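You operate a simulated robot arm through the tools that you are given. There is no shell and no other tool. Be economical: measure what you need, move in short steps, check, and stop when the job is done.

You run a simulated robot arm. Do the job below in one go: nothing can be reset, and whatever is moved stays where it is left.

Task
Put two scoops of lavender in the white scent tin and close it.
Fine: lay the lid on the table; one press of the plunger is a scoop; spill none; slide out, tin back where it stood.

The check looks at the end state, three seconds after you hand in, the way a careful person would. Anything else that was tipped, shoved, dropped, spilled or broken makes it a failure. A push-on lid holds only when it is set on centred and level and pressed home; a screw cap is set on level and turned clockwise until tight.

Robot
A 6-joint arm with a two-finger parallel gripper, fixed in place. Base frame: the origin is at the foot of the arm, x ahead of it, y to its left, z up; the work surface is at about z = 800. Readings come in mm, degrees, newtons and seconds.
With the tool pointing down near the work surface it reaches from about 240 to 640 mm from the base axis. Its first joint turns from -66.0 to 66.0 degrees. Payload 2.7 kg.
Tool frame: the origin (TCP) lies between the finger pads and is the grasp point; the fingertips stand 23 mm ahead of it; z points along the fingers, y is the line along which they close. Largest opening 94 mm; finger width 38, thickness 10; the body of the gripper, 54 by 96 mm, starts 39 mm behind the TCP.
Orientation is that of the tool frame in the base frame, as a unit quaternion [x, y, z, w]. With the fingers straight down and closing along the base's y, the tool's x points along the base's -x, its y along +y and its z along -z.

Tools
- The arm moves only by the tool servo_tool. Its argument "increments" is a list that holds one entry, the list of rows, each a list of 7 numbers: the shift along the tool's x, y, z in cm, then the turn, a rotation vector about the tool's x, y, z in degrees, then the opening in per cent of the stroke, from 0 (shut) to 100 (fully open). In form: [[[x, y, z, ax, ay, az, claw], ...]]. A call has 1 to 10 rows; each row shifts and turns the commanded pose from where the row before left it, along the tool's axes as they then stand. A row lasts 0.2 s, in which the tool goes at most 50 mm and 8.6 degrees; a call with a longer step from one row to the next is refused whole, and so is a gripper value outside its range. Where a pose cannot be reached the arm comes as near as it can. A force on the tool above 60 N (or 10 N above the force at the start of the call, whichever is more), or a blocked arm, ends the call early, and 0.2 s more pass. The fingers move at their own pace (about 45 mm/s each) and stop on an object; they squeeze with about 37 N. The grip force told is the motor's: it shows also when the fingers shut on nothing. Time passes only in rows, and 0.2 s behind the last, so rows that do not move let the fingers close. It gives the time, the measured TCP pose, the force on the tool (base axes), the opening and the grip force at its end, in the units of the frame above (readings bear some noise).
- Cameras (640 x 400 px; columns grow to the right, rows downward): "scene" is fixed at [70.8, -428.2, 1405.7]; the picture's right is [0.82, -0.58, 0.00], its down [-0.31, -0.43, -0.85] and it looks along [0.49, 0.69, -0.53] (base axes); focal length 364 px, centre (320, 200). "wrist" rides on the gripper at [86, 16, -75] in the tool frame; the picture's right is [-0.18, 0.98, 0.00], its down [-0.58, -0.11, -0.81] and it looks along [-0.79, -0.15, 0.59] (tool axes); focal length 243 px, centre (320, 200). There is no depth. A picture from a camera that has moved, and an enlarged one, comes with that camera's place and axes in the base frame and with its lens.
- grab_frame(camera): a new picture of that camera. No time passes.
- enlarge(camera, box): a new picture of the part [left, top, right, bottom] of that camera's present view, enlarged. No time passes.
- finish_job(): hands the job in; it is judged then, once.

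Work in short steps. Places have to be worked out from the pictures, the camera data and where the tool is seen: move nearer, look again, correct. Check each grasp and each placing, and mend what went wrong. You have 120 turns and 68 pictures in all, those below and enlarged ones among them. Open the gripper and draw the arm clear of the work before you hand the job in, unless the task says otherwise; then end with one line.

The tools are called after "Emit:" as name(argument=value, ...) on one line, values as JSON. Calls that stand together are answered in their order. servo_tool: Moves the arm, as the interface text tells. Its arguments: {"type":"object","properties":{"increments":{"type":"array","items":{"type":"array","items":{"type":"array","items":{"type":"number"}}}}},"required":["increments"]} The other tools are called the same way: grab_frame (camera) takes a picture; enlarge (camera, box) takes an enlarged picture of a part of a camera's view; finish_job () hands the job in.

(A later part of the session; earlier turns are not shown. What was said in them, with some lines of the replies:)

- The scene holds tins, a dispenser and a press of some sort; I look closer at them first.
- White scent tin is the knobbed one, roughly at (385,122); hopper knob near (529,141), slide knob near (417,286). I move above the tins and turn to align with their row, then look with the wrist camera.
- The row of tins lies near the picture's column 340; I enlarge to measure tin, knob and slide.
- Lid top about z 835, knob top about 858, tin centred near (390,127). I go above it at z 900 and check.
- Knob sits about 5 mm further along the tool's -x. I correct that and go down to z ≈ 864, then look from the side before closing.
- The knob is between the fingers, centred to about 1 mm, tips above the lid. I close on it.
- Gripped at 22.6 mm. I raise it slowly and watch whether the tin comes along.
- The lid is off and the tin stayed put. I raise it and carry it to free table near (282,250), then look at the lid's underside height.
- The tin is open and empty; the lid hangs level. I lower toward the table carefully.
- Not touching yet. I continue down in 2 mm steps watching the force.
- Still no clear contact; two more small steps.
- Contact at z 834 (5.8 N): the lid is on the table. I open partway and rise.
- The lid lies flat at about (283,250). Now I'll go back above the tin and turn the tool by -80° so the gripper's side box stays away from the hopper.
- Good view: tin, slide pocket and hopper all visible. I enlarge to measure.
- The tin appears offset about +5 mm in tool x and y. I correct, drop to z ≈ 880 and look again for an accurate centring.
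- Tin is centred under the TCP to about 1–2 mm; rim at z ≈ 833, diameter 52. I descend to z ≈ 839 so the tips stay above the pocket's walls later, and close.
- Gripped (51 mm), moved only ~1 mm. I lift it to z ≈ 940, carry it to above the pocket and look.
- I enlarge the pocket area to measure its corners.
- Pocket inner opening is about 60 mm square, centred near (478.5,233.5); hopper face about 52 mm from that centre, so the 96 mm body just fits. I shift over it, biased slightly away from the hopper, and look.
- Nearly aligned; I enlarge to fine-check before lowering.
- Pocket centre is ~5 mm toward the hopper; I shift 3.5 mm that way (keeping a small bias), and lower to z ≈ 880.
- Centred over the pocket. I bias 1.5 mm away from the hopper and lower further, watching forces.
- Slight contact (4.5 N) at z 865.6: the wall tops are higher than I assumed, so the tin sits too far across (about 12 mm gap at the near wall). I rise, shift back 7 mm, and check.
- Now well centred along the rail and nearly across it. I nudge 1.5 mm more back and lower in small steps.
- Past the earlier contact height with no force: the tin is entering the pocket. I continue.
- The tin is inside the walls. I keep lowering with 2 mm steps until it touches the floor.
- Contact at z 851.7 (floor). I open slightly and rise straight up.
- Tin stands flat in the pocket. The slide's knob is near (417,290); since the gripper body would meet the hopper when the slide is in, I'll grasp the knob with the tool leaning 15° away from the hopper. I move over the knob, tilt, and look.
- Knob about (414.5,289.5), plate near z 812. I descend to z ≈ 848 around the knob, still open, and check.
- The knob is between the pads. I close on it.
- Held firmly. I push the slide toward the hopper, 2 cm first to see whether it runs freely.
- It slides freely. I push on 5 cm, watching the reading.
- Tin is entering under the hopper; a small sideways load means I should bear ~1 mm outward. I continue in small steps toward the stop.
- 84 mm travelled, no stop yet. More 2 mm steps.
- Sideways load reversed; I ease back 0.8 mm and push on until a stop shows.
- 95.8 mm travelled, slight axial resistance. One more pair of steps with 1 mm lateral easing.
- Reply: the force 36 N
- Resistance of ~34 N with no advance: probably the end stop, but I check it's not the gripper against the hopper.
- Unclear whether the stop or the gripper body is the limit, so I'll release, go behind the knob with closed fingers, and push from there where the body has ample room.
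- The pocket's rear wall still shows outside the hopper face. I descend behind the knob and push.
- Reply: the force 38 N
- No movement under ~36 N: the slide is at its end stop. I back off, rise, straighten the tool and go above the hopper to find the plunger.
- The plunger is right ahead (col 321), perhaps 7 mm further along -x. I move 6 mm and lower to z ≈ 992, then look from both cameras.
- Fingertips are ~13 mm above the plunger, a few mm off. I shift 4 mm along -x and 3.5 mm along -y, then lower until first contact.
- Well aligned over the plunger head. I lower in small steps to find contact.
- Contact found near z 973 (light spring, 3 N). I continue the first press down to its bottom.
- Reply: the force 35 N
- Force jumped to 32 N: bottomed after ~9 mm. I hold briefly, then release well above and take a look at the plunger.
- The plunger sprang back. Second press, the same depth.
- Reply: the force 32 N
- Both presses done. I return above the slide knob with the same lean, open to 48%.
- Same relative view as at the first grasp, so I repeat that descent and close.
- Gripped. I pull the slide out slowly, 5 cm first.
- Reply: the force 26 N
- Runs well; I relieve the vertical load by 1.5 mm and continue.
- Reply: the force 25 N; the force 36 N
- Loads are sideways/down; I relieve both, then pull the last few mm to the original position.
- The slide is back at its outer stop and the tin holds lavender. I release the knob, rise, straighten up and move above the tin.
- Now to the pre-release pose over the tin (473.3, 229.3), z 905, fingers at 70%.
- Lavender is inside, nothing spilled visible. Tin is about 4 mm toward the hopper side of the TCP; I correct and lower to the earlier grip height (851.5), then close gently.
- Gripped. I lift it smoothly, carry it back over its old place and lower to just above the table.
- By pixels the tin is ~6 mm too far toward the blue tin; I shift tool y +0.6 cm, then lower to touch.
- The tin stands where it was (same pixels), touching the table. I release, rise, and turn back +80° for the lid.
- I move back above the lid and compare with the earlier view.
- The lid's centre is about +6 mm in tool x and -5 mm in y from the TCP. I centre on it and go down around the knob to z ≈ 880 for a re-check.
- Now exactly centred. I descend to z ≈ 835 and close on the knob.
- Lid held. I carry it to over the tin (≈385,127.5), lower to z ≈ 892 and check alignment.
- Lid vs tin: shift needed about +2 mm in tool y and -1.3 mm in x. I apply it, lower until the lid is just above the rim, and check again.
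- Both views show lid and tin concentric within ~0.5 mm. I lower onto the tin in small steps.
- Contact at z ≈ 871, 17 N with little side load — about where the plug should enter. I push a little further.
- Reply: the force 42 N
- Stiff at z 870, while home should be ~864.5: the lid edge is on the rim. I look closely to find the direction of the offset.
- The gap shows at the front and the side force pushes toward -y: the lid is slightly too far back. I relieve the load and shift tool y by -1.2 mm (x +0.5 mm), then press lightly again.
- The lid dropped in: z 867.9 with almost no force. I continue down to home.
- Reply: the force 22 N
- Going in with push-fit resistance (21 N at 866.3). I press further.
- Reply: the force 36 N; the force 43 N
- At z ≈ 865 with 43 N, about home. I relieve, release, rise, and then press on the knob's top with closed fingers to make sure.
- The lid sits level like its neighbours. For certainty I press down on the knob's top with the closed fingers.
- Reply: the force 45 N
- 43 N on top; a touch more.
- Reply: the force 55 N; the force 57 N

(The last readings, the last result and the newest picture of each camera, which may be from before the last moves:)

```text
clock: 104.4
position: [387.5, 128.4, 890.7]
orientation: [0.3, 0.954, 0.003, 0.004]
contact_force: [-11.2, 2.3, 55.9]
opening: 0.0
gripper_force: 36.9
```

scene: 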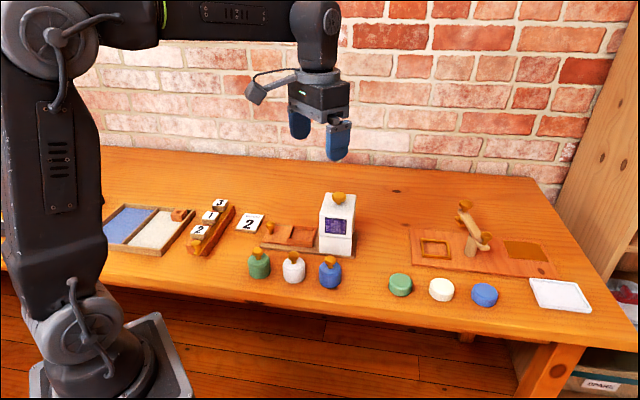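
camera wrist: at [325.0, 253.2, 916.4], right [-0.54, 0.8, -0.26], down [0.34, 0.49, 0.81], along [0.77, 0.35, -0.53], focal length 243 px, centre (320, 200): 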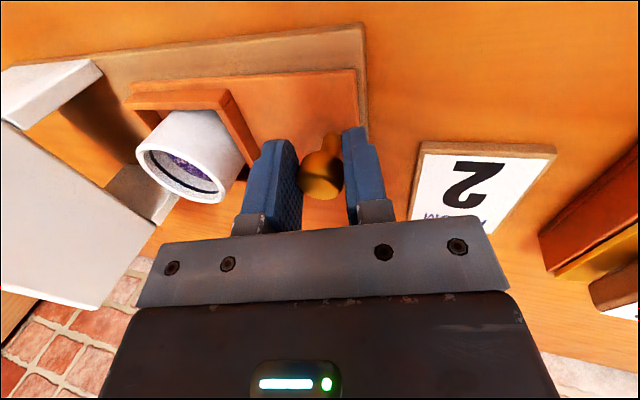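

The lid doesn't yield under 56 N: pressed home. I rise, open the gripper and draw the arm up clear, then take the final look.

Emit:
servo_tool(increments=[[[0, 0, -1.0, 0, 0, 0, 0], [0, 0, -3.0, 0, 0, 0, 0], [0, 0, -4.5, 0, 0, 0, 50], [0, 0, -4.5, 0, 0, 0, 100], [1.5, 0, -4.5, 0, 0, 0, 100], [3, 0, -4, 0, 0, 0, 100], [3, 0, -3, 0, 0, 0, 100], [0, 0, 0, 0, 0, 0, 100]]])

Emit:
grab_frame(camera="scene")

```text
clock: 106.2
position: [327.1, 169.8, 1132.6]
orientation: [0.3, 0.954, 0.0, 0.0]
contact_force: [0.3, 0.4, 0.1]
opening: 94.0
gripper_force: 0.1
```

```text
0 pictures are left
```

scene: 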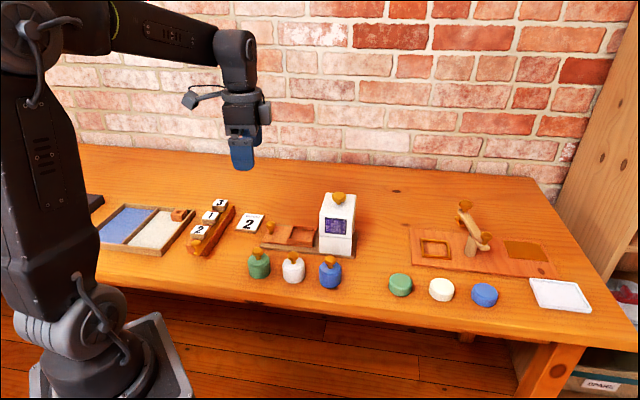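

The tin is closed at its old place, the slide is out, nothing else has moved and the arm is clear, so I hand in.

Emit:
finish_job()

```text
The job is handed in.
```

The white scent tin got two full plunger presses of lavender and stands back within about 1 mm of its old spot. Its lid is pressed home, the slide is out, I saw no spill in the pictures, and the job is handed in.
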